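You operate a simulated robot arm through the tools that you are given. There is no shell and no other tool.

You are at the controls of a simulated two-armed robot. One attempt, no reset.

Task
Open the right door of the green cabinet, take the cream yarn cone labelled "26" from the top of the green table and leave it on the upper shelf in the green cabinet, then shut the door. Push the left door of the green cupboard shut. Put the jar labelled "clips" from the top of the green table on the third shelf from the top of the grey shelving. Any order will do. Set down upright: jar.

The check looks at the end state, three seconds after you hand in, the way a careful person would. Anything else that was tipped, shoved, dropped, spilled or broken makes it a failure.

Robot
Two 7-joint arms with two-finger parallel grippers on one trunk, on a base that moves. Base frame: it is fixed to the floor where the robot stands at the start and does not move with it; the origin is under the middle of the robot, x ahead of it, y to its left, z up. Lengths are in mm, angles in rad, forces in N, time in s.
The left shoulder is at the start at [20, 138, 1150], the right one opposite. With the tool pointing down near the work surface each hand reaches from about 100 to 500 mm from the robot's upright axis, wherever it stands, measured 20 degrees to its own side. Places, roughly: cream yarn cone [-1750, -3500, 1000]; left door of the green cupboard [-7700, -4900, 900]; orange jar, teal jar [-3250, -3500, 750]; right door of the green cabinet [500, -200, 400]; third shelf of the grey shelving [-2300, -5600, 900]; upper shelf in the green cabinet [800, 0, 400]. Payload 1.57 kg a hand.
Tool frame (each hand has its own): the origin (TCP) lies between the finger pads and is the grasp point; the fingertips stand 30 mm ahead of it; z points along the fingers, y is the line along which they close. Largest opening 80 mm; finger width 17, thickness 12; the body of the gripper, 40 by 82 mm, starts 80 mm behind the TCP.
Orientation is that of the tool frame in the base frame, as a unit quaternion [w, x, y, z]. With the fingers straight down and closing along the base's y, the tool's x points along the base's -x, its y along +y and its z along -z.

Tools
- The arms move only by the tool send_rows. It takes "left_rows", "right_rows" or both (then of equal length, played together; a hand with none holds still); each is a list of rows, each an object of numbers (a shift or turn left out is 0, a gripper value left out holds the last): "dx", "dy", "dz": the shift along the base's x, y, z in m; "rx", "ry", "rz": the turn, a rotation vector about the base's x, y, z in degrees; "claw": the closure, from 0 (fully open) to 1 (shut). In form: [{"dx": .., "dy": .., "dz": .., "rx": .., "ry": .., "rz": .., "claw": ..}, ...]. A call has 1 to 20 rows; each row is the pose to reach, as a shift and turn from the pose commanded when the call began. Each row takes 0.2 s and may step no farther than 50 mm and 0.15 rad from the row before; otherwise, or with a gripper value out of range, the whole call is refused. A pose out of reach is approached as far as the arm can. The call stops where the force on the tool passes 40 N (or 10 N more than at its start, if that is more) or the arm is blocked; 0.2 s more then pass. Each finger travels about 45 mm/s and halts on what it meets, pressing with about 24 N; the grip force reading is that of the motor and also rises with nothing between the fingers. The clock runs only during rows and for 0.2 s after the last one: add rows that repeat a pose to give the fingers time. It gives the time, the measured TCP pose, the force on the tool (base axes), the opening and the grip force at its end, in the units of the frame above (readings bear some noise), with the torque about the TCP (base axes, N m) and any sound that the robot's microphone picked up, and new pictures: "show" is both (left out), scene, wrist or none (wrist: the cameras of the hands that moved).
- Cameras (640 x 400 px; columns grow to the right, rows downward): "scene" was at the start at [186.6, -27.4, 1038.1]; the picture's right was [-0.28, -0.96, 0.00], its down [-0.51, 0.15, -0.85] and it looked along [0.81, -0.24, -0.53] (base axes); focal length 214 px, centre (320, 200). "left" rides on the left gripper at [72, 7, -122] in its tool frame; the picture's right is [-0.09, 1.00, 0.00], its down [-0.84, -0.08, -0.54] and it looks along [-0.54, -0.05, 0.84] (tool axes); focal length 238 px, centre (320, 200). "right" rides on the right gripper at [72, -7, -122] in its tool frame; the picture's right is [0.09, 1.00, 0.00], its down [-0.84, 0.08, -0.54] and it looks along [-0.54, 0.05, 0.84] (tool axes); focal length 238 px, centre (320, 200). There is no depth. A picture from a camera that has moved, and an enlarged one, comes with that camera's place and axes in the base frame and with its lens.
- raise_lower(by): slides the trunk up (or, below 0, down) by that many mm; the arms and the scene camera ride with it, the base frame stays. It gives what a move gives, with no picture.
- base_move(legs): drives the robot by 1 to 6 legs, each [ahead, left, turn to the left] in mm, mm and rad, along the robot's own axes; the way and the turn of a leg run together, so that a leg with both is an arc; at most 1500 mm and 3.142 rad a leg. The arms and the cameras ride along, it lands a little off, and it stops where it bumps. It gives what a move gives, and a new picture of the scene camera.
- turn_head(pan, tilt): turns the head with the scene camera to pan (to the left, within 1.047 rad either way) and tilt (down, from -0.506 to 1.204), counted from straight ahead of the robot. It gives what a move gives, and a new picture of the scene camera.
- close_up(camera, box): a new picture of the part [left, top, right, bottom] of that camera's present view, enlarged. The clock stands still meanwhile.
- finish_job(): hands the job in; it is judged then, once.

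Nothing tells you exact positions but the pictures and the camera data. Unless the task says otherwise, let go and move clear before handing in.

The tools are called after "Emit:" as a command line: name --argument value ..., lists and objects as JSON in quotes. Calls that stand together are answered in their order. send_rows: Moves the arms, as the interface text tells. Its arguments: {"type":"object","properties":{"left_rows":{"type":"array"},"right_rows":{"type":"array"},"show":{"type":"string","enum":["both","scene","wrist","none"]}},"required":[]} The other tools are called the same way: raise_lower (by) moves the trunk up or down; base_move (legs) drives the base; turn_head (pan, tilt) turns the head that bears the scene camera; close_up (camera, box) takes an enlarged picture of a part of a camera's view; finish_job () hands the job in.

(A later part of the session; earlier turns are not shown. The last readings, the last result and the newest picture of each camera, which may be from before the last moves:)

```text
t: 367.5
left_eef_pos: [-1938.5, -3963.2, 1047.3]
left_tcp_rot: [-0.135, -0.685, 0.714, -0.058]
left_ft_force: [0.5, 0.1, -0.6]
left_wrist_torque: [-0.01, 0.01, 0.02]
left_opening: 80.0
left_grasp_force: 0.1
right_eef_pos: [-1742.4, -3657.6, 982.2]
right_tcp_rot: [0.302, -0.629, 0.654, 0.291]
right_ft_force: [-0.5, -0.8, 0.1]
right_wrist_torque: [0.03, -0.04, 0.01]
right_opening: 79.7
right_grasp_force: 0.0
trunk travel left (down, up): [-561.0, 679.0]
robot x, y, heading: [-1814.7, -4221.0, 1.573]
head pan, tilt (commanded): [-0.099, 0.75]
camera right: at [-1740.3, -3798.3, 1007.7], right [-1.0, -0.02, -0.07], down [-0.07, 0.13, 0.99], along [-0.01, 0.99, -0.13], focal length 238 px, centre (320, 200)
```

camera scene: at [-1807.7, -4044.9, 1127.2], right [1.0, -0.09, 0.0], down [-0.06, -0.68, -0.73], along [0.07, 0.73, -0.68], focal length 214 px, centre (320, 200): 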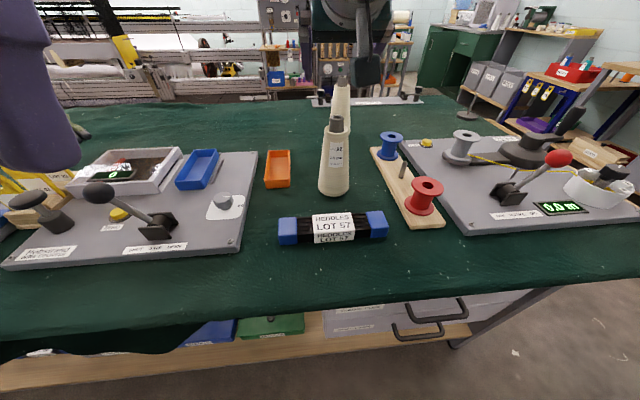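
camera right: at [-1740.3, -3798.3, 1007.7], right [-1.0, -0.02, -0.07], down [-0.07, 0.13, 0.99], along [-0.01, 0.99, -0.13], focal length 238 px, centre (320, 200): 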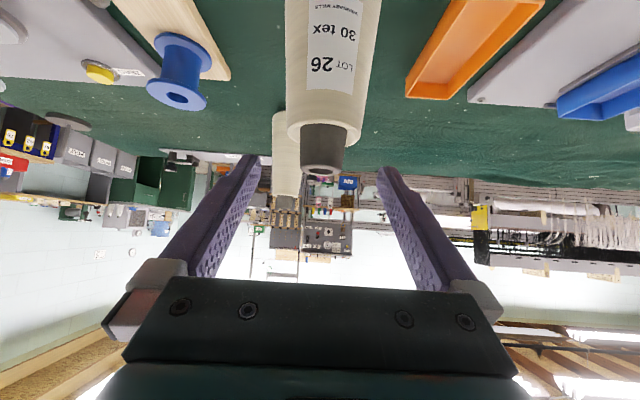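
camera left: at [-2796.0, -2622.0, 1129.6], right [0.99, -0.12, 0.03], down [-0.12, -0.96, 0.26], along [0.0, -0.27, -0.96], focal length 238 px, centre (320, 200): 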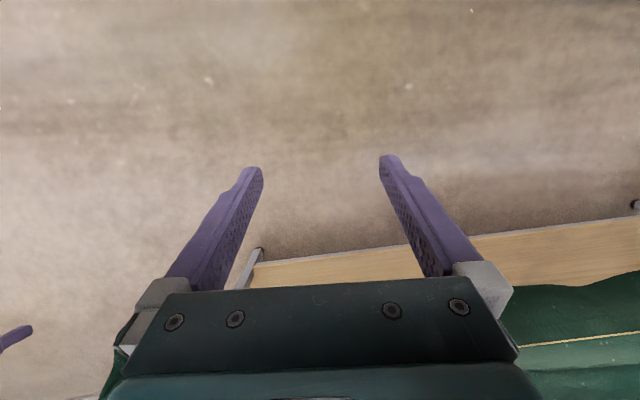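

Well centred over the tube. Continuing down.

Emit:
raise_lower --by -50

Emit:
send_rows --right_rows '[{"dz": -0.01}, {"dz": -0.02}, {"dz": -0.03}, {"dz": -0.04}, {"dz": -0.04}]' --show "both"

```text
t: 368.4
left_eef_pos: [-1938.3, -3962.2, 997.0]
left_tcp_rot: [-0.135, -0.684, 0.714, -0.058]
left_ft_force: [-0.3, 0.0, -0.4]
left_wrist_torque: [-0.02, 0.0, 0.01]
left_opening: 79.8
left_grasp_force: 0.2
right_eef_pos: [-1741.9, -3657.5, 933.5]
right_tcp_rot: [0.304, -0.628, 0.654, 0.291]
right_ft_force: [-0.6, -0.7, 0.6]
right_wrist_torque: [0.02, 0.02, -0.01]
right_opening: 79.9
right_grasp_force: 0.0
trunk travel left (down, up): [-511.0, 729.0]
robot x, y, heading: [-1815.4, -4228.0, 1.576]
head pan, tilt (commanded): [-0.099, 0.75]
```

```text
t: 369.6
left_eef_pos: [-1938.8, -3962.9, 996.7]
left_tcp_rot: [-0.135, -0.684, 0.715, -0.058]
left_ft_force: [0.1, 0.3, 0.4]
left_wrist_torque: [0.01, 0.01, 0.02]
left_opening: 80.1
left_grasp_force: 0.1
right_eef_pos: [-1741.0, -3658.5, 891.8]
right_tcp_rot: [0.303, -0.628, 0.655, 0.29]
right_ft_force: [-0.4, -0.5, -0.1]
right_wrist_torque: [0.02, 0.02, -0.01]
right_opening: 79.9
right_grasp_force: 0.1
trunk travel left (down, up): [-511.0, 729.0]
robot x, y, heading: [-1815.6, -4221.6, 1.575]
head pan, tilt (commanded): [-0.099, 0.75]
camera scene: at [-1807.6, -4044.8, 1007.2], right [1.0, -0.09, 0.0], down [-0.06, -0.68, -0.73], along [0.07, 0.73, -0.68], focal length 214 px, centre (320, 200)
camera right: at [-1740.5, -3798.6, 917.3], right [-1.0, -0.02, -0.07], down [-0.07, 0.13, 0.99], along [-0.01, 0.99, -0.13], focal length 238 px, centre (320, 200)
```

scene: 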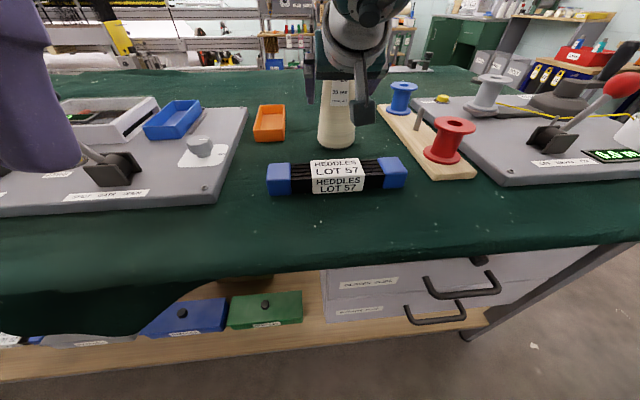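
right: 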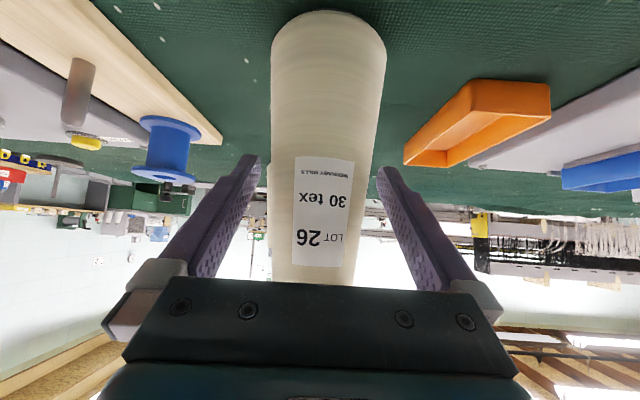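

The cone is centred between the fingers. Closing.

Emit:
send_rows --right_rows '[{"claw": 0.2}, {"claw": 0.4}, {"claw": 1}, {"claw": 1}, {"claw": 1}, {"claw": 1}]' --show "none"

Emit:
send_rows --right_rows '[{"dz": 0.01}, {"dz": 0.025}, {"dz": 0.04}, {"dz": 0.055}, {"dz": 0.07}, {"dz": 0.08}]' --show "both"

```text
t: 371.1
left_eef_pos: [-1939.8, -3963.2, 996.1]
left_tcp_rot: [-0.135, -0.684, 0.714, -0.057]
left_ft_force: [0.6, 1.0, -0.3]
left_wrist_torque: [0.02, 0.02, -0.01]
left_opening: 79.9
left_grasp_force: 0.1
right_eef_pos: [-1741.8, -3658.4, 891.5]
right_tcp_rot: [0.304, -0.628, 0.654, 0.291]
right_ft_force: [1.1, 0.3, 0.1]
right_wrist_torque: [0.02, -0.06, -0.03]
right_opening: 57.9
right_grasp_force: 23.9
trunk travel left (down, up): [-511.0, 729.0]
robot x, y, heading: [-1814.7, -4226.2, 1.579]
head pan, tilt (commanded): [-0.099, 0.75]
```

```text
t: 372.4
left_eef_pos: [-1939.0, -3963.0, 996.8]
left_tcp_rot: [-0.136, -0.684, 0.714, -0.058]
left_ft_force: [-0.1, -0.3, -0.2]
left_wrist_torque: [0.0, -0.02, -0.01]
left_opening: 79.9
left_grasp_force: 0.1
right_eef_pos: [-1741.1, -3660.0, 973.1]
right_tcp_rot: [0.302, -0.629, 0.655, 0.29]
right_ft_force: [0.3, -0.2, -2.9]
right_wrist_torque: [0.01, 0.01, -0.01]
right_opening: 58.2
right_grasp_force: 24.4
trunk travel left (down, up): [-511.0, 729.0]
robot x, y, heading: [-1813.8, -4224.7, 1.579]
head pan, tilt (commanded): [-0.099, 0.75]
camera scene: at [-1807.7, -4045.1, 1007.1], right [1.0, -0.09, 0.0], down [-0.06, -0.68, -0.73], along [0.07, 0.73, -0.68], focal length 214 px, centre (320, 200)
camera right: at [-1740.5, -3799.9, 998.3], right [-1.0, -0.02, -0.07], down [-0.07, 0.13, 0.99], along [-0.01, 0.99, -0.13], focal length 238 px, centre (320, 200)
```

scene: 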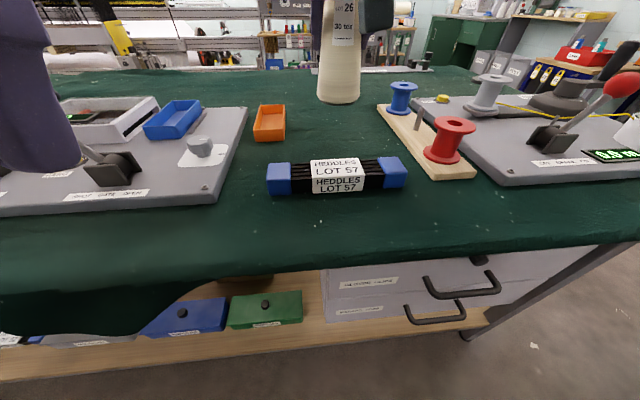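
right: 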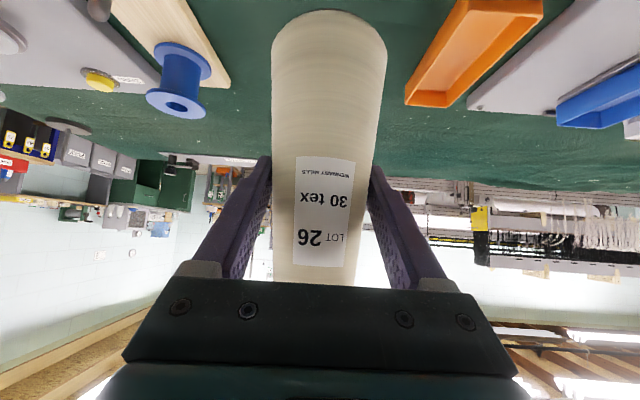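

The cone is gripped at 58 mm and lifted cleanly. I'll raise a bit more, back away, and head for the cabinet.

Emit:
raise_lower --by 80

Emit:
base_move --legs '[[-250, 0, 0], [-170, 0, 0], [0, -800, 0], [0, -650, 0]]'

```text
t: 373.6
left_eef_pos: [-1937.9, -3963.0, 1077.4]
left_tcp_rot: [-0.135, -0.685, 0.714, -0.058]
left_ft_force: [0.1, 0.6, 0.2]
left_wrist_torque: [-0.03, 0.02, 0.01]
left_opening: 79.9
left_grasp_force: 0.1
right_eef_pos: [-1742.7, -3659.7, 1052.7]
right_tcp_rot: [0.303, -0.629, 0.654, 0.291]
right_ft_force: [0.7, -0.6, -2.5]
right_wrist_torque: [0.0, 0.01, -0.01]
right_opening: 58.2
right_grasp_force: 24.4
trunk travel left (down, up): [-591.0, 649.0]
robot x, y, heading: [-1813.5, -4224.4, 1.579]
head pan, tilt (commanded): [-0.099, 0.75]
```

```text
t: 383.6
left_eef_pos: [-480.8, -4355.1, 1076.1]
left_tcp_rot: [-0.135, -0.689, 0.709, -0.059]
left_ft_force: [0.2, -0.2, 0.5]
left_wrist_torque: [0.01, 0.0, 0.01]
left_opening: 80.2
left_grasp_force: 0.0
right_eef_pos: [-288.2, -4048.0, 1051.5]
right_tcp_rot: [0.301, -0.634, 0.649, 0.294]
right_ft_force: [0.0, -0.5, -2.8]
right_wrist_torque: [-0.02, 0.03, 0.02]
right_opening: 57.9
right_grasp_force: 24.1
trunk travel left (down, up): [-591.0, 649.0]
robot x, y, heading: [-357.2, -4620.4, 1.592]
head pan, tilt (commanded): [-0.099, 0.75]
camera scene: at [-348.7, -4435.0, 1087.1], right [1.0, -0.08, 0.0], down [-0.05, -0.68, -0.73], along [0.06, 0.73, -0.68], focal length 214 px, centre (320, 200)
```

scene: 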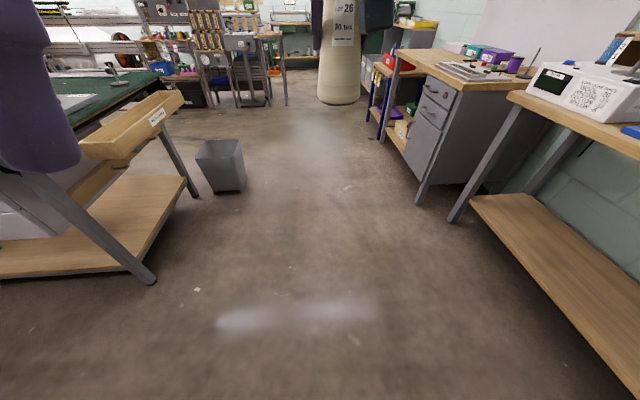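

Emit:
base_move --legs '[[1300, -60, -0.02], [1250, -60, 0]]'

Emit:
turn_head --pan 0.0 --tilt 0.55

```text
t: 396.0
left_eef_pos: [-363.2, -1813.3, 1077.2]
left_tcp_rot: [-0.136, -0.678, 0.72, -0.056]
left_ft_force: [-1.2, 0.4, 0.2]
left_wrist_torque: [-0.03, 0.0, 0.01]
left_opening: 79.9
left_grasp_force: 0.1
right_eef_pos: [-161.5, -1513.9, 1051.8]
right_tcp_rot: [0.305, -0.624, 0.659, 0.288]
right_ft_force: [0.4, 0.2, -2.4]
right_wrist_torque: [0.0, 0.01, 0.03]
right_opening: 57.8
right_grasp_force: 24.1
trunk travel left (down, up): [-591.0, 649.0]
robot x, y, heading: [-241.5, -2078.6, 1.565]
head pan, tilt (commanded): [-0.099, 0.75]
camera scene: at [-233.3, -1898.0, 1087.1], right [0.99, -0.11, 0.0], down [-0.07, -0.68, -0.73], along [0.08, 0.73, -0.68], focal length 214 px, centre (320, 200)
```

scene: 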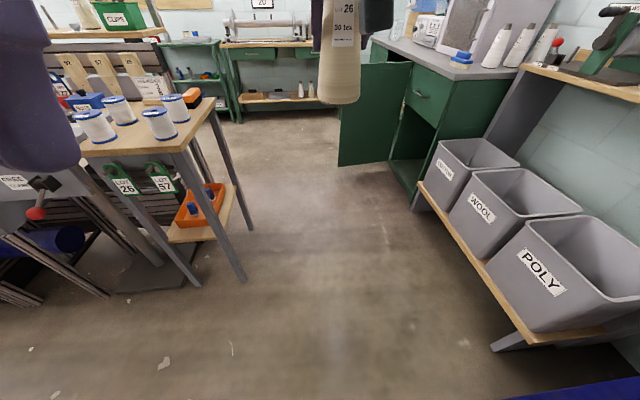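

```text
t: 396.7
left_eef_pos: [-361.4, -1813.6, 1076.8]
left_tcp_rot: [-0.136, -0.678, 0.72, -0.057]
left_ft_force: [-0.5, 0.2, -0.5]
left_wrist_torque: [0.0, -0.02, 0.03]
left_opening: 79.9
left_grasp_force: 0.0
right_eef_pos: [-162.2, -1513.0, 1051.9]
right_tcp_rot: [0.304, -0.624, 0.659, 0.288]
right_ft_force: [-0.9, 0.1, -3.0]
right_wrist_torque: [-0.02, 0.02, -0.01]
right_opening: 58.0
right_grasp_force: 24.0
trunk travel left (down, up): [-591.0, 649.0]
robot x, y, heading: [-242.3, -2083.0, 1.565]
head pan, tilt (commanded): [0.0, 0.55]
camera scene: at [-241.5, -1890.7, 1104.4], right [1.0, -0.01, 0.0], down [0.0, -0.52, -0.85], along [0.01, 0.85, -0.52], focal length 214 px, centre (320, 200)
```

scene: 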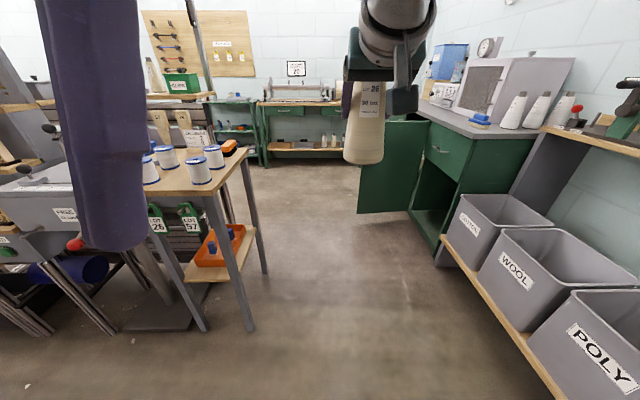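

The open door and corridor match my estimates. I'll thread between the spool table and the door's free edge, then swing round to face the cabinet.

Emit:
base_move --legs '[[633, -160, 0.005], [300, 0, 0], [300, 140, 0], [300, 160, 0], [430, 40, 0]]'

```text
t: 407.9
left_eef_pos: [-526.1, 160.2, 1078.0]
left_tcp_rot: [-0.136, -0.678, 0.72, -0.057]
left_ft_force: [0.2, 0.2, 0.1]
left_wrist_torque: [0.01, -0.02, 0.03]
left_opening: 79.8
left_grasp_force: 0.0
right_eef_pos: [-324.2, 461.0, 1052.1]
right_tcp_rot: [0.305, -0.624, 0.659, 0.288]
right_ft_force: [-0.6, 0.5, -3.2]
right_wrist_torque: [0.01, 0.01, 0.02]
right_opening: 57.9
right_grasp_force: 24.0
trunk travel left (down, up): [-591.0, 649.0]
robot x, y, heading: [-406.3, -102.5, 1.559]
head pan, tilt (commanded): [0.0, 0.55]
camera scene: at [-404.4, 84.3, 1104.5], right [1.0, -0.01, 0.0], down [0.0, -0.52, -0.85], along [0.01, 0.85, -0.52], focal length 214 px, centre (320, 200)
```

scene: 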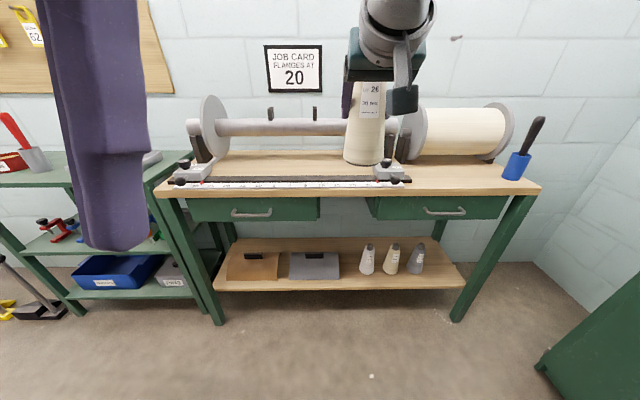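

Emit:
base_move --legs '[[0, 0, -1.56]]'

Emit:
turn_head --pan 0.1 --tilt 0.6

```text
t: 412.1
left_eef_pos: [-142.8, 15.7, 1076.9]
left_tcp_rot: [-0.136, 0.027, 0.989, 0.056]
left_ft_force: [0.7, -0.1, -0.3]
left_wrist_torque: [-0.04, -0.02, -0.02]
left_opening: 79.8
left_grasp_force: 0.1
right_eef_pos: [156.6, -185.7, 1051.5]
right_tcp_rot: [0.42, 0.024, 0.907, -0.011]
right_ft_force: [-0.3, 0.1, -1.8]
right_wrist_torque: [0.0, 0.02, -0.02]
right_opening: 58.3
right_grasp_force: 23.8
trunk travel left (down, up): [-591.0, 649.0]
robot x, y, heading: [-410.0, -106.3, -0.006]
head pan, tilt (commanded): [0.0, 0.55]
camera scene: at [-216.7, -106.5, 1104.5], right [-0.01, -1.0, 0.0], down [-0.52, 0.0, -0.85], along [0.85, -0.01, -0.52], focal length 214 px, centre (320, 200)
```

scene: 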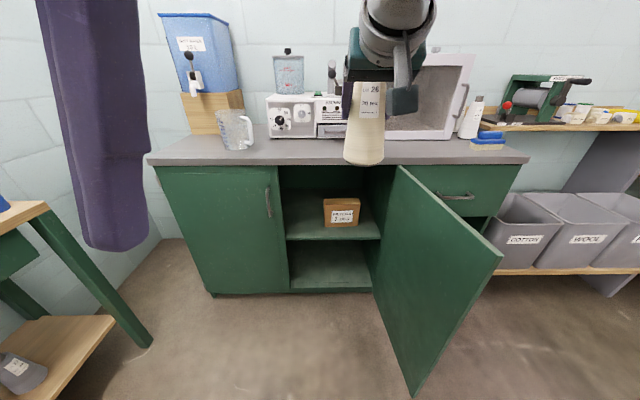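

```text
t: 412.8
left_eef_pos: [-143.0, 14.8, 1076.8]
left_tcp_rot: [-0.136, 0.029, 0.989, 0.055]
left_ft_force: [1.0, -0.1, -0.2]
left_wrist_torque: [-0.06, 0.02, -0.01]
left_opening: 80.1
left_grasp_force: 0.1
right_eef_pos: [157.2, -184.3, 1050.9]
right_tcp_rot: [0.419, 0.024, 0.908, -0.011]
right_ft_force: [-0.4, -0.5, -3.6]
right_wrist_torque: [0.0, 0.01, -0.03]
right_opening: 58.0
right_grasp_force: 24.3
trunk travel left (down, up): [-591.0, 649.0]
robot x, y, heading: [-406.2, -105.6, -0.001]
head pan, tilt (commanded): [0.099, 0.6]
camera scene: at [-218.5, -97.7, 1100.0], right [0.09, -1.0, 0.0], down [-0.56, -0.05, -0.83], along [0.82, 0.08, -0.57], focal length 214 px, centre (320, 200)
```

scene: 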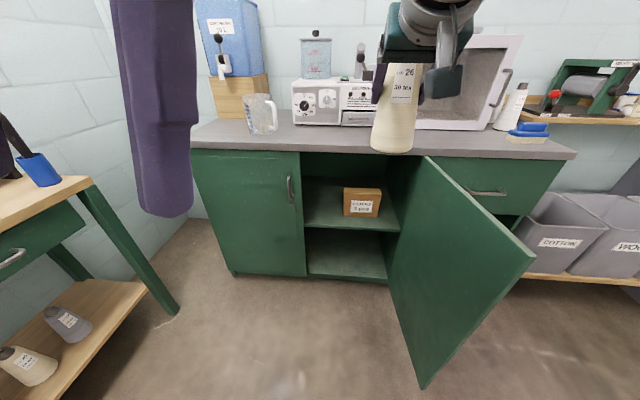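

I can see the upper shelf, with a box standing on its right part at about y -130 to -314. I'll place the cone left of the box around (610, -50). Approaching with the robot turned slightly right keeps my right elbow clear of the open door. First I'll lower the trunk here.

Emit:
raise_lower --by -300

Emit:
raise_lower --by -189

Emit:
turn_head --pan 0.0 --tilt 0.25

Emit:
close_up --camera "scene" --box '[200, 120, 440, 270]'

```text
t: 415.8
left_eef_pos: [-143.7, 15.8, 776.8]
left_tcp_rot: [-0.136, 0.028, 0.989, 0.055]
left_ft_force: [-0.5, 0.1, -0.4]
left_wrist_torque: [0.01, -0.01, 0.02]
left_opening: 80.2
left_grasp_force: 0.0
right_eef_pos: [157.1, -184.5, 752.0]
right_tcp_rot: [0.42, 0.025, 0.907, -0.012]
right_ft_force: [0.1, 0.7, -3.7]
right_wrist_torque: [0.02, -0.03, 0.05]
right_opening: 58.1
right_grasp_force: 23.9
trunk travel left (down, up): [-291.0, 949.0]
robot x, y, heading: [-407.0, -104.4, -0.011]
head pan, tilt (commanded): [0.099, 0.6]
```

```text
t: 417.9
left_eef_pos: [-143.3, 16.2, 588.4]
left_tcp_rot: [-0.136, 0.027, 0.989, 0.055]
left_ft_force: [-0.5, 0.2, 0.0]
left_wrist_torque: [0.0, 0.01, -0.01]
left_opening: 79.8
left_grasp_force: 0.1
right_eef_pos: [158.0, -185.0, 562.3]
right_tcp_rot: [0.42, 0.025, 0.907, -0.012]
right_ft_force: [-0.3, 0.7, -3.0]
right_wrist_torque: [-0.01, 0.02, 0.02]
right_opening: 57.8
right_grasp_force: 24.8
trunk travel left (down, up): [-102.0, 1138.0]
robot x, y, heading: [-410.9, -103.5, -0.011]
head pan, tilt (commanded): [0.099, 0.6]
```

```text
t: 418.7
left_eef_pos: [-143.0, 16.2, 587.9]
left_tcp_rot: [-0.136, 0.027, 0.989, 0.056]
left_ft_force: [0.3, 0.2, -0.4]
left_wrist_torque: [0.02, -0.02, -0.01]
left_opening: 80.1
left_grasp_force: 0.0
right_eef_pos: [157.9, -185.4, 562.3]
right_tcp_rot: [0.419, 0.024, 0.908, -0.011]
right_ft_force: [-0.3, 0.2, -2.8]
right_wrist_torque: [-0.01, 0.01, -0.01]
right_opening: 57.9
right_grasp_force: 23.8
trunk travel left (down, up): [-102.0, 1138.0]
robot x, y, heading: [-406.9, -104.3, -0.009]
head pan, tilt (commanded): [0.0, 0.25]
camera scene: at [-213.3, -106.5, 643.1], right [-0.01, -1.0, 0.0], down [-0.25, 0.0, -0.97], along [0.97, -0.01, -0.25], focal length 214 px, centre (320, 200)
```

scene: 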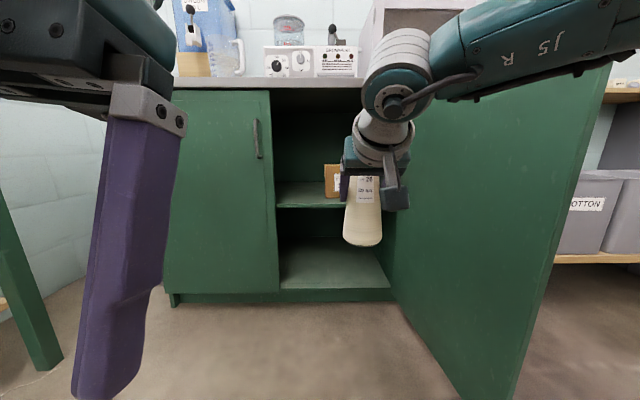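

```text
2.67 times, centred on (320, 195) of scene
camera zoom: at [-213.3, -106.5, 643.1], right [-0.01, -1.0, 0.0], down [-0.25, 0.0, -0.97], along [0.97, -0.01, -0.25], focal length 572 px, centre (320, 213)
```

zoom: 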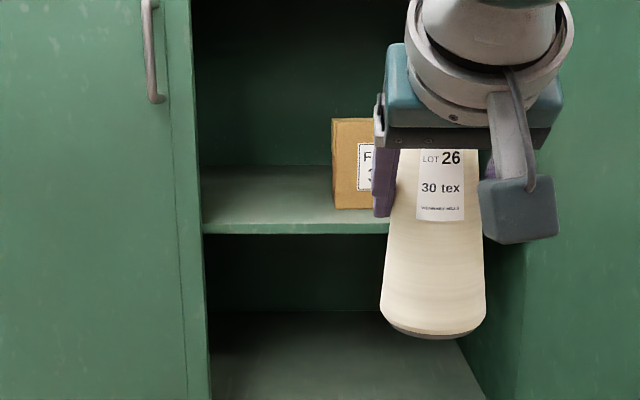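

The shelf's front edge triangulates to x≈518, z≈445, with the box's front-left corner at (585, -135). I'll move to a staging pose, offset left and turned slightly right.

Emit:
base_move --legs '[[190, 342, 0], [0, 0, -0.24]]'

Emit:
turn_head --pan 0.0 --tilt 0.3

Emit:
turn_head --pan -0.8 --tilt 0.3

```text
t: 422.0
left_eef_pos: [76.6, 280.0, 587.7]
left_tcp_rot: [-0.127, 0.153, 0.977, 0.072]
left_ft_force: [-0.2, 0.5, 1.0]
left_wrist_torque: [0.03, 0.02, 0.0]
left_opening: 80.0
left_grasp_force: 0.0
right_eef_pos: [316.4, 8.6, 562.6]
right_tcp_rot: [0.414, 0.14, 0.897, -0.065]
right_ft_force: [-0.4, 0.5, -2.6]
right_wrist_torque: [-0.04, 0.04, -0.02]
right_opening: 57.8
right_grasp_force: 25.0
trunk travel left (down, up): [-102.0, 1138.0]
robot x, y, heading: [-210.9, 226.8, -0.263]
head pan, tilt (commanded): [0.0, 0.25]
camera scene: at [-21.9, 178.7, 643.2], right [-0.26, -0.97, 0.0], down [-0.24, 0.06, -0.97], along [0.94, -0.25, -0.25], focal length 214 px, centre (320, 200)
```

scene: 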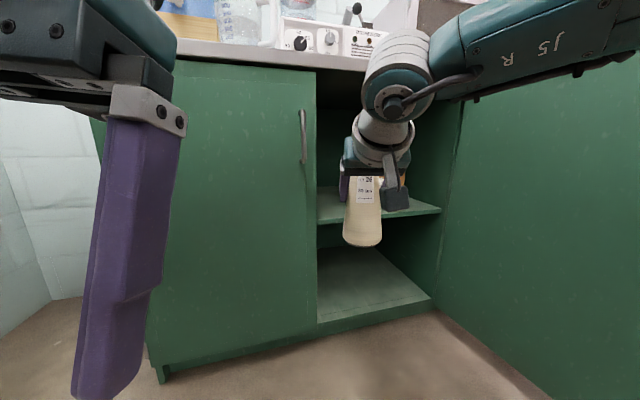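

```text
t: 422.6
left_eef_pos: [76.7, 277.6, 587.7]
left_tcp_rot: [-0.128, 0.152, 0.977, 0.072]
left_ft_force: [0.3, 0.7, 0.2]
left_wrist_torque: [-0.04, -0.02, 0.0]
left_opening: 79.9
left_grasp_force: 0.0
right_eef_pos: [317.4, 10.2, 563.6]
right_tcp_rot: [0.415, 0.139, 0.897, -0.065]
right_ft_force: [0.2, 0.0, -3.0]
right_wrist_torque: [-0.01, 0.0, 0.02]
right_opening: 58.1
right_grasp_force: 24.3
trunk travel left (down, up): [-102.0, 1138.0]
robot x, y, heading: [-208.3, 229.2, -0.258]
head pan, tilt (commanded): [0.0, 0.3]
camera scene: at [-22.0, 178.4, 638.5], right [-0.26, -0.97, 0.0], down [-0.29, 0.08, -0.96], along [0.92, -0.25, -0.3], focal length 214 px, centre (320, 200)
```

scene: 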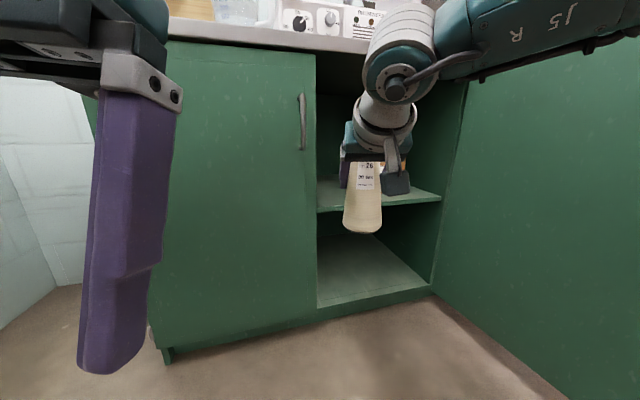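

```text
t: 423.7
left_eef_pos: [76.0, 278.2, 587.3]
left_tcp_rot: [-0.128, 0.153, 0.977, 0.072]
left_ft_force: [-0.3, -0.1, 0.5]
left_wrist_torque: [0.01, 0.02, 0.0]
left_opening: 80.0
left_grasp_force: 0.1
right_eef_pos: [316.8, 9.5, 563.0]
right_tcp_rot: [0.415, 0.139, 0.897, -0.064]
right_ft_force: [-0.2, 1.0, -2.4]
right_wrist_torque: [-0.02, -0.02, 0.01]
right_opening: 58.0
right_grasp_force: 24.2
trunk travel left (down, up): [-102.0, 1138.0]
robot x, y, heading: [-209.4, 231.5, -0.262]
head pan, tilt (commanded): [-0.799, 0.3]
camera scene: at [-66.5, 121.2, 638.5], right [-0.87, -0.49, 0.0], down [-0.14, 0.26, -0.96], along [0.47, -0.83, -0.3], focal length 214 px, centre (320, 200)
```

scene: 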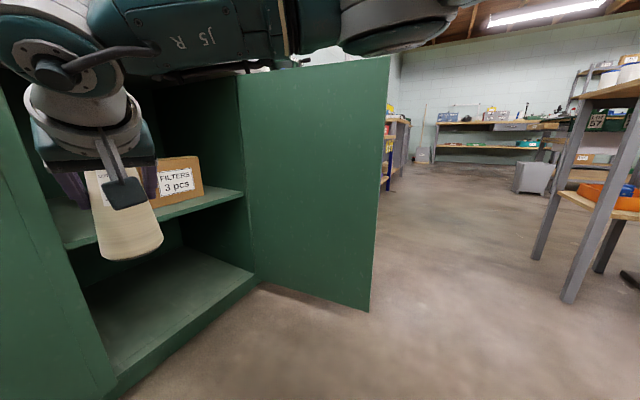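

The elbow sits about 330 mm to my right and a bit above the wrist, so I need to watch the counter's front edge. I'll creep in along this heading and check the clearances.

Emit:
base_move --legs '[[130, 4, 0]]'

Emit:
turn_head --pan -0.4 --tilt -0.1

Emit:
turn_head --pan 0.0 --tilt 0.2

```text
t: 425.0
left_eef_pos: [198.6, 249.7, 588.3]
left_tcp_rot: [-0.129, 0.154, 0.977, 0.072]
left_ft_force: [-0.9, -0.5, -0.1]
left_wrist_torque: [0.0, 0.0, -0.04]
left_opening: 80.1
left_grasp_force: 0.1
right_eef_pos: [438.6, -19.8, 561.8]
right_tcp_rot: [0.413, 0.141, 0.898, -0.064]
right_ft_force: [-1.2, -0.2, -3.0]
right_wrist_torque: [0.01, -0.01, 0.03]
right_opening: 57.7
right_grasp_force: 24.0
trunk travel left (down, up): [-102.0, 1138.0]
robot x, y, heading: [-85.3, 203.9, -0.263]
head pan, tilt (commanded): [-0.799, 0.3]
camera scene: at [55.9, 92.2, 638.2], right [-0.87, -0.49, 0.0], down [-0.15, 0.26, -0.95], along [0.46, -0.83, -0.3], focal length 214 px, centre (320, 200)
```

scene: 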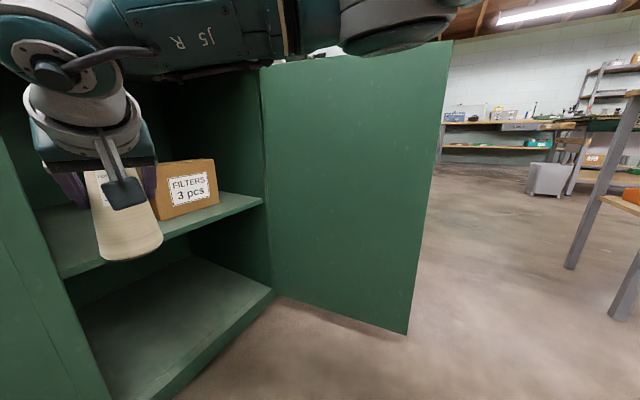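

```text
t: 425.9
left_eef_pos: [200.0, 250.3, 588.4]
left_tcp_rot: [-0.128, 0.155, 0.977, 0.073]
left_ft_force: [0.0, 0.3, -0.5]
left_wrist_torque: [0.02, 0.01, -0.01]
left_opening: 79.9
left_grasp_force: 0.0
right_eef_pos: [439.6, -19.7, 562.8]
right_tcp_rot: [0.414, 0.139, 0.897, -0.064]
right_ft_force: [-0.9, -0.3, -1.7]
right_wrist_torque: [0.0, 0.0, 0.03]
right_opening: 58.0
right_grasp_force: 23.8
trunk travel left (down, up): [-102.0, 1138.0]
robot x, y, heading: [-82.8, 200.3, -0.262]
head pan, tilt (commanded): [-0.4, -0.099]
camera scene: at [80.5, 119.8, 674.9], right [-0.62, -0.79, 0.0], down [0.08, -0.06, -1.0], along [0.78, -0.61, 0.1], focal length 214 px, centre (320, 200)
```

scene: 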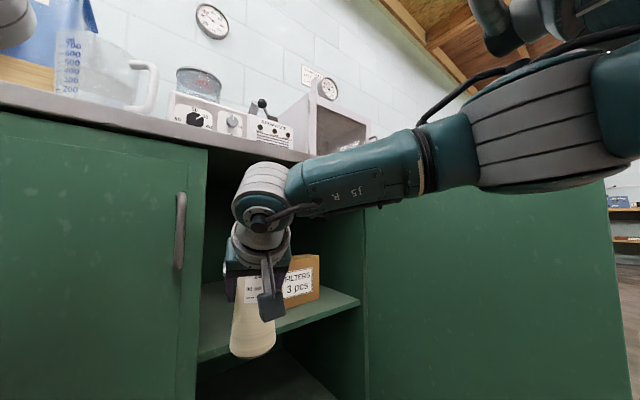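

```text
t: 426.8
left_eef_pos: [200.6, 248.2, 588.7]
left_tcp_rot: [-0.128, 0.154, 0.977, 0.073]
left_ft_force: [1.0, 0.6, -0.5]
left_wrist_torque: [0.0, 0.0, 0.01]
left_opening: 80.0
left_grasp_force: 0.1
right_eef_pos: [440.9, -19.3, 562.4]
right_tcp_rot: [0.414, 0.139, 0.897, -0.064]
right_ft_force: [-0.2, 0.4, -3.7]
right_wrist_torque: [-0.02, -0.03, 0.01]
right_opening: 57.6
right_grasp_force: 24.2
trunk travel left (down, up): [-102.0, 1138.0]
robot x, y, heading: [-86.7, 200.5, -0.265]
head pan, tilt (commanded): [0.0, 0.201]
camera scene: at [101.8, 149.1, 647.8], right [-0.26, -0.97, 0.0], down [-0.19, 0.05, -0.98], along [0.95, -0.26, -0.2], focal length 214 px, centre (320, 200)
```

scene: 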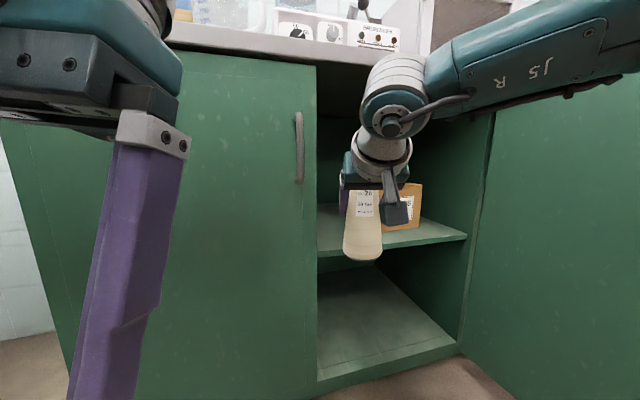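

The forearm runs back toward me and stays below the counter, so that's safe. Continuing in.

Emit:
base_move --legs '[[90, 0, 0], [62, 0, 0]]'

Emit:
turn_head --pan -0.3 --tilt 0.2

Emit:
send_rows --right_rows '[{"claw": 1}]' --show "wrist"

```text
t: 428.4
left_eef_pos: [342.4, 212.0, 587.3]
left_tcp_rot: [-0.129, 0.153, 0.977, 0.072]
left_ft_force: [-1.2, 0.9, 0.3]
left_wrist_torque: [0.02, -0.02, 0.0]
left_opening: 80.0
left_grasp_force: 0.1
right_eef_pos: [582.3, -56.7, 561.0]
right_tcp_rot: [0.414, 0.139, 0.897, -0.064]
right_ft_force: [0.6, 0.7, -2.9]
right_wrist_torque: [0.0, -0.01, -0.02]
right_opening: 57.8
right_grasp_force: 24.6
trunk travel left (down, up): [-102.0, 1138.0]
robot x, y, heading: [56.3, 165.6, -0.261]
head pan, tilt (commanded): [0.0, 0.201]
camera scene: at [243.7, 112.0, 647.4], right [-0.26, -0.97, 0.0], down [-0.19, 0.05, -0.98], along [0.95, -0.25, -0.2], focal length 214 px, centre (320, 200)
```

scene: 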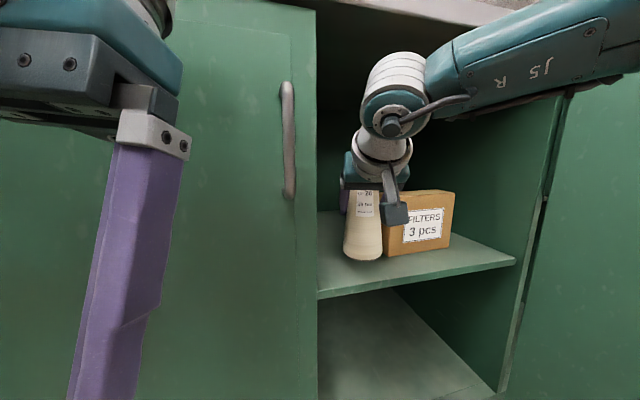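

```text
t: 429.2
left_eef_pos: [343.6, 211.2, 589.3]
left_tcp_rot: [-0.128, 0.153, 0.977, 0.073]
left_ft_force: [0.5, -0.3, 0.7]
left_wrist_torque: [-0.03, -0.03, -0.02]
left_opening: 80.2
left_grasp_force: 0.1
right_eef_pos: [584.2, -56.4, 562.6]
right_tcp_rot: [0.415, 0.138, 0.897, -0.063]
right_ft_force: [0.6, -0.4, -2.6]
right_wrist_torque: [0.0, 0.01, 0.0]
right_opening: 57.8
right_grasp_force: 24.7
trunk travel left (down, up): [-102.0, 1138.0]
robot x, y, heading: [53.8, 158.9, -0.259]
head pan, tilt (commanded): [-0.3, 0.201]
camera scene: at [234.8, 85.9, 647.8], right [-0.53, -0.85, 0.0], down [-0.17, 0.11, -0.98], along [0.83, -0.52, -0.2], focal length 214 px, centre (320, 200)
```

scene: 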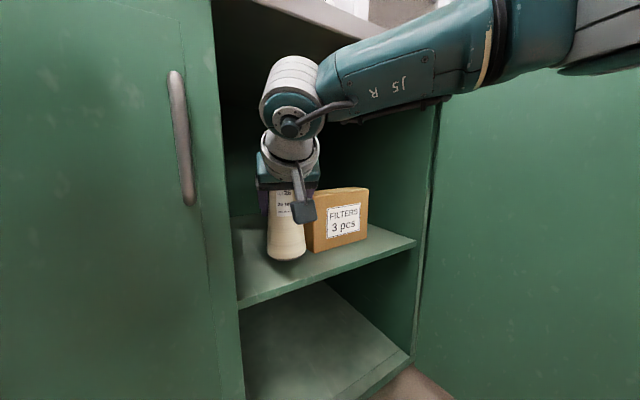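

```text
t: 429.6
left_eef_pos: [342.9, 212.4, 588.7]
left_tcp_rot: [-0.127, 0.152, 0.977, 0.072]
left_ft_force: [-0.8, -0.2, 0.7]
left_wrist_torque: [0.0, -0.02, -0.04]
left_opening: 79.9
left_grasp_force: 0.2
right_eef_pos: [584.3, -56.7, 562.9]
right_tcp_rot: [0.414, 0.138, 0.897, -0.064]
right_ft_force: [0.3, -0.7, -1.6]
right_wrist_torque: [-0.01, 0.01, 0.02]
right_opening: 57.8
right_grasp_force: 24.6
trunk travel left (down, up): [-102.0, 1138.0]
robot x, y, heading: [58.1, 161.3, -0.26]
head pan, tilt (commanded): [-0.3, 0.201]
camera right: at [449.8, -21.5, 588.4], right [0.24, 0.97, -0.07], down [0.15, 0.03, 0.99], along [0.96, -0.25, -0.13], focal length 238 px, centre (320, 200)
```

right: 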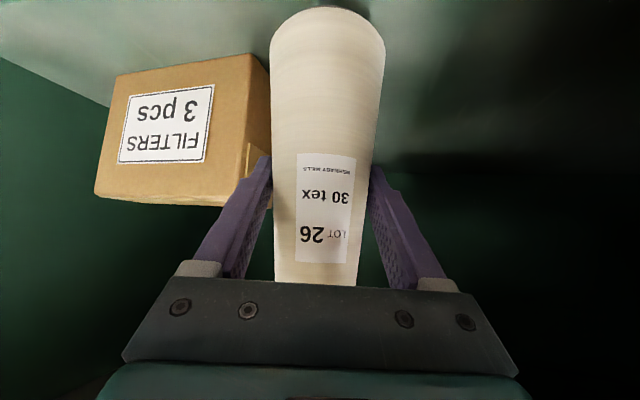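

The cone is over the shelf, left of the FILTERS box with clearance. Lowering gently to contact.

Emit:
send_rows --right_rows '[{"dz": -0.005}, {"dz": -0.01}, {"dz": -0.014}, {"dz": -0.014}]' --show "none"

Emit:
send_rows --right_rows '[{"dz": -0.002}, {"dz": -0.004}, {"dz": -0.006}, {"dz": -0.006}]' --show "scene"

```text
t: 430.6
left_eef_pos: [343.6, 211.0, 588.3]
left_tcp_rot: [-0.128, 0.153, 0.977, 0.072]
left_ft_force: [-0.8, 0.2, -0.3]
left_wrist_torque: [-0.03, 0.01, -0.01]
left_opening: 79.7
left_grasp_force: 0.1
right_eef_pos: [584.1, -57.6, 547.2]
right_tcp_rot: [0.414, 0.138, 0.898, -0.064]
right_ft_force: [0.0, -1.1, -2.8]
right_wrist_torque: [0.01, -0.03, 0.01]
right_opening: 57.9
right_grasp_force: 23.6
trunk travel left (down, up): [-102.0, 1138.0]
robot x, y, heading: [57.1, 161.0, -0.259]
head pan, tilt (commanded): [-0.3, 0.201]
```

```text
t: 431.6
left_eef_pos: [343.5, 211.9, 588.3]
left_tcp_rot: [-0.128, 0.153, 0.977, 0.072]
left_ft_force: [0.7, 0.3, -0.3]
left_wrist_torque: [0.01, 0.0, 0.0]
left_opening: 80.0
left_grasp_force: 0.0
right_eef_pos: [584.5, -58.2, 542.1]
right_tcp_rot: [0.414, 0.139, 0.897, -0.065]
right_ft_force: [-0.2, -0.6, -2.9]
right_wrist_torque: [0.0, 0.0, 0.0]
right_opening: 57.7
right_grasp_force: 24.0
trunk travel left (down, up): [-102.0, 1138.0]
robot x, y, heading: [60.2, 164.4, -0.258]
head pan, tilt (commanded): [-0.3, 0.201]
camera scene: at [234.5, 85.9, 647.7], right [-0.53, -0.85, 0.0], down [-0.17, 0.11, -0.98], along [0.83, -0.52, -0.2], focal length 214 px, centre (320, 200)
```

scene: 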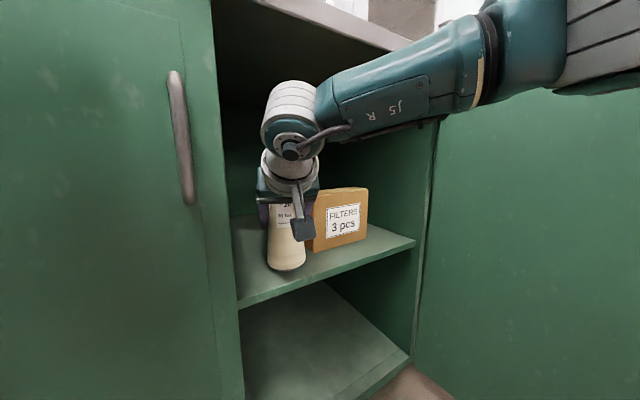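

Emit:
send_rows --right_rows '[{"dz": -0.002}, {"dz": -0.004}, {"dz": -0.004}]' --show "none"

Emit:
send_rows --right_rows '[{"dz": -0.001}, {"dz": -0.002}, {"dz": -0.003}, {"dz": -0.003}]' --show "none"

```text
t: 432.4
left_eef_pos: [343.6, 211.8, 587.9]
left_tcp_rot: [-0.128, 0.152, 0.977, 0.072]
left_ft_force: [0.6, 0.7, 0.1]
left_wrist_torque: [0.03, -0.02, 0.0]
left_opening: 80.2
left_grasp_force: 0.0
right_eef_pos: [585.8, -55.9, 537.7]
right_tcp_rot: [0.413, 0.138, 0.898, -0.064]
right_ft_force: [0.4, 0.6, -3.0]
right_wrist_torque: [-0.03, 0.02, 0.01]
right_opening: 57.7
right_grasp_force: 24.0
trunk travel left (down, up): [-102.0, 1138.0]
robot x, y, heading: [60.5, 164.7, -0.262]
head pan, tilt (commanded): [-0.3, 0.201]
```

```text
t: 433.4
left_eef_pos: [343.5, 211.3, 587.3]
left_tcp_rot: [-0.128, 0.153, 0.977, 0.073]
left_ft_force: [-0.8, -0.9, -1.0]
left_wrist_torque: [-0.02, 0.0, 0.03]
left_opening: 79.8
left_grasp_force: 0.0
right_eef_pos: [583.7, -56.3, 535.4]
right_tcp_rot: [0.414, 0.138, 0.897, -0.064]
right_ft_force: [0.0, 0.1, -1.8]
right_wrist_torque: [-0.01, 0.01, 0.01]
right_opening: 58.0
right_grasp_force: 24.1
trunk travel left (down, up): [-102.0, 1138.0]
robot x, y, heading: [61.9, 161.1, -0.258]
head pan, tilt (commanded): [-0.3, 0.201]
```

Emit:
send_rows --right_rows '[{"dz": -0.001}, {"dz": -0.002}, {"dz": -0.003}, {"dz": -0.003}]' --show "none"

Emit:
send_rows --right_rows '[{"dz": -0.001}, {"dz": -0.002}, {"dz": -0.002}]' --show "wrist"

```text
t: 434.4
left_eef_pos: [343.8, 211.4, 587.5]
left_tcp_rot: [-0.129, 0.152, 0.977, 0.072]
left_ft_force: [0.1, -0.2, -0.1]
left_wrist_torque: [0.0, -0.01, 0.01]
left_opening: 79.9
left_grasp_force: 0.2
right_eef_pos: [584.0, -55.2, 532.6]
right_tcp_rot: [0.414, 0.138, 0.898, -0.064]
right_ft_force: [0.2, 1.2, -2.2]
right_wrist_torque: [0.01, -0.01, 0.04]
right_opening: 57.7
right_grasp_force: 24.2
trunk travel left (down, up): [-102.0, 1138.0]
robot x, y, heading: [58.3, 163.3, -0.258]
head pan, tilt (commanded): [-0.3, 0.201]
```

```text
t: 435.2
left_eef_pos: [344.6, 212.7, 588.0]
left_tcp_rot: [-0.128, 0.153, 0.977, 0.073]
left_ft_force: [0.8, -0.3, -0.4]
left_wrist_torque: [0.0, 0.01, -0.02]
left_opening: 79.9
left_grasp_force: 0.0
right_eef_pos: [584.1, -55.8, 529.1]
right_tcp_rot: [0.414, 0.138, 0.897, -0.064]
right_ft_force: [-0.2, 0.6, 0.8]
right_wrist_torque: [0.1, 0.01, 0.0]
right_opening: 57.7
right_grasp_force: 23.9
trunk travel left (down, up): [-102.0, 1138.0]
robot x, y, heading: [58.8, 162.4, -0.255]
head pan, tilt (commanded): [-0.3, 0.201]
camera right: at [450.0, -20.6, 556.2], right [0.24, 0.97, -0.07], down [0.15, 0.03, 0.99], along [0.96, -0.25, -0.13], focal length 238 px, centre (320, 200)
```

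right: 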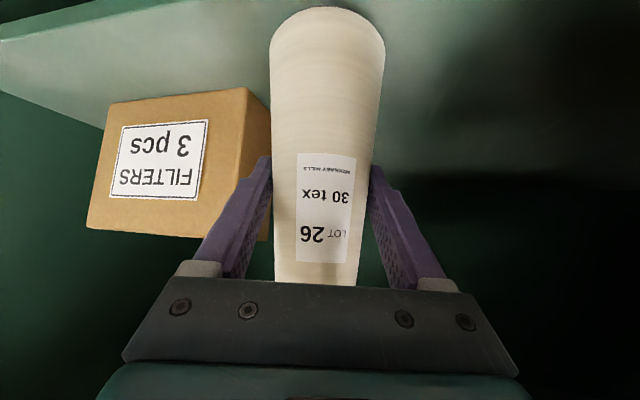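

Emit:
send_rows --right_rows '[{"dz": -0.001}, {"dz": -0.002}, {"dz": -0.002}]' --show "none"

```text
t: 436.0
left_eef_pos: [343.8, 210.7, 587.3]
left_tcp_rot: [-0.128, 0.153, 0.977, 0.072]
left_ft_force: [0.1, -0.4, -0.6]
left_wrist_torque: [0.0, -0.01, -0.02]
left_opening: 80.0
left_grasp_force: 0.1
right_eef_pos: [585.0, -56.7, 529.5]
right_tcp_rot: [0.415, 0.139, 0.897, -0.064]
right_ft_force: [-6.6, 1.8, 15.9]
right_wrist_torque: [0.53, 0.09, 0.13]
right_opening: 57.9
right_grasp_force: 24.1
trunk travel left (down, up): [-102.0, 1138.0]
robot x, y, heading: [58.4, 167.0, -0.258]
head pan, tilt (commanded): [-0.3, 0.201]
```

The cone is on the shelf. Relieving the pressure and opening.

Emit:
send_rows --right_rows '[{"dz": 0.0015}, {"dz": 0.0015, "claw": 0.15}, {"dz": 0.0015, "claw": 0.0}, {"dz": 0.0015, "claw": 0}, {"dz": 0.0015, "claw": 0}]' --show "both"

```text
t: 437.2
left_eef_pos: [344.2, 212.1, 588.0]
left_tcp_rot: [-0.128, 0.153, 0.977, 0.072]
left_ft_force: [-0.6, -0.3, 0.1]
left_wrist_torque: [-0.02, -0.01, 0.0]
left_opening: 80.0
left_grasp_force: 0.0
right_eef_pos: [584.2, -56.1, 529.7]
right_tcp_rot: [0.415, 0.138, 0.897, -0.064]
right_ft_force: [0.1, -0.3, -1.1]
right_wrist_torque: [0.01, 0.01, 0.0]
right_opening: 80.0
right_grasp_force: 0.0
trunk travel left (down, up): [-102.0, 1138.0]
robot x, y, heading: [60.6, 161.2, -0.259]
head pan, tilt (commanded): [-0.3, 0.201]
camera scene: at [234.8, 85.8, 647.8], right [-0.53, -0.85, 0.0], down [-0.17, 0.11, -0.98], along [0.83, -0.52, -0.2], focal length 214 px, centre (320, 200)
camera right: at [450.1, -21.4, 555.5], right [0.24, 0.97, -0.07], down [0.15, 0.03, 0.99], along [0.96, -0.25, -0.13], focal length 238 px, centre (320, 200)
```

scene: 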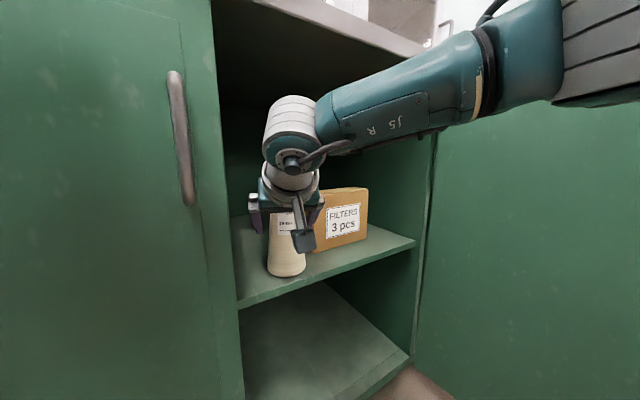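
right: 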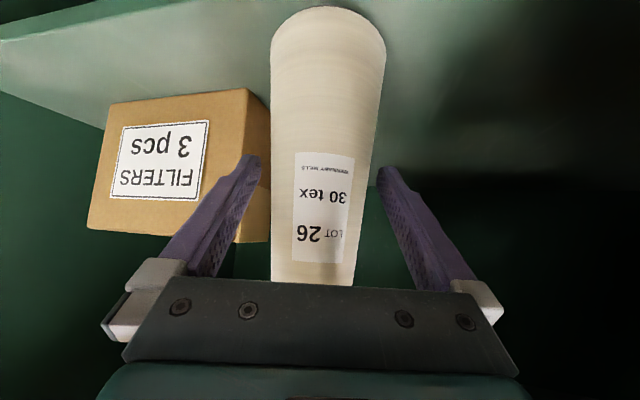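

Released, and the cone is standing. Backing straight out along the same line.

Emit:
base_move --legs '[[-70, 0, 0]]'

Emit:
send_rows --right_rows '[{"claw": 0}]' --show "wrist"

```text
t: 438.2
left_eef_pos: [278.3, 230.7, 588.9]
left_tcp_rot: [-0.128, 0.151, 0.977, 0.072]
left_ft_force: [-0.3, 0.8, 0.4]
left_wrist_torque: [-0.02, -0.01, -0.01]
left_opening: 79.9
left_grasp_force: 0.1
right_eef_pos: [518.2, -39.4, 530.7]
right_tcp_rot: [0.416, 0.138, 0.896, -0.064]
right_ft_force: [0.3, 0.1, -0.6]
right_wrist_torque: [0.02, 0.04, 0.0]
right_opening: 80.0
right_grasp_force: 0.0
trunk travel left (down, up): [-102.0, 1138.0]
robot x, y, heading: [-7.1, 180.1, -0.259]
head pan, tilt (commanded): [-0.3, 0.201]
camera scene: at [168.6, 103.5, 648.0], right [-0.53, -0.85, 0.0], down [-0.17, 0.11, -0.98], along [0.83, -0.52, -0.2], focal length 214 px, centre (320, 200)
```

scene: 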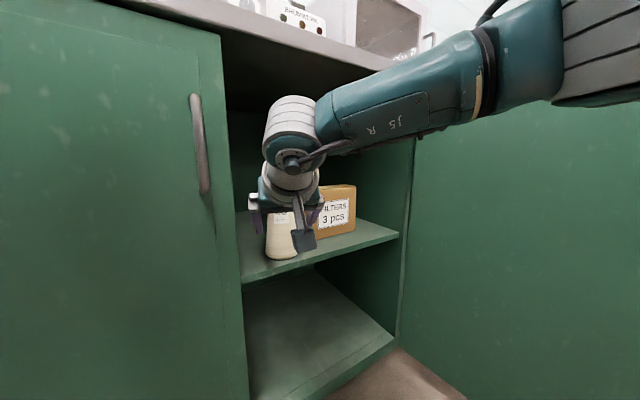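

```text
t: 438.6
left_eef_pos: [278.7, 229.3, 587.4]
left_tcp_rot: [-0.128, 0.152, 0.977, 0.072]
left_ft_force: [-0.2, -0.5, -0.5]
left_wrist_torque: [0.02, 0.0, 0.0]
left_opening: 80.0
left_grasp_force: 0.1
right_eef_pos: [518.5, -38.9, 530.4]
right_tcp_rot: [0.415, 0.138, 0.897, -0.064]
right_ft_force: [-0.3, -0.4, 0.9]
right_wrist_torque: [0.01, -0.01, 0.0]
right_opening: 79.8
right_grasp_force: 0.1
trunk travel left (down, up): [-102.0, 1138.0]
robot x, y, heading: [-10.2, 181.2, -0.257]
head pan, tilt (commanded): [-0.3, 0.201]
camera right: at [384.2, -3.4, 556.3], right [0.24, 0.97, -0.07], down [0.15, 0.04, 0.99], along [0.96, -0.25, -0.13], focal length 238 px, centre (320, 200)
```

right: 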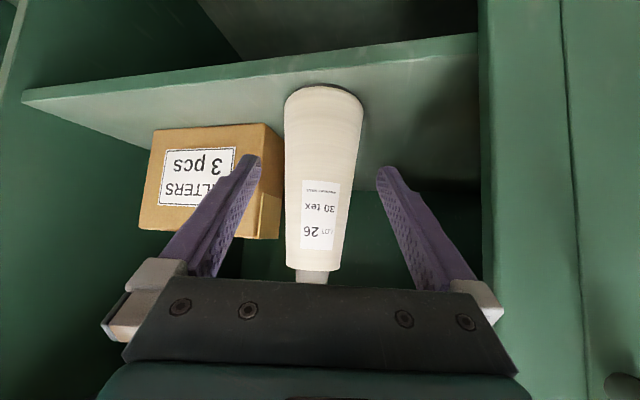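

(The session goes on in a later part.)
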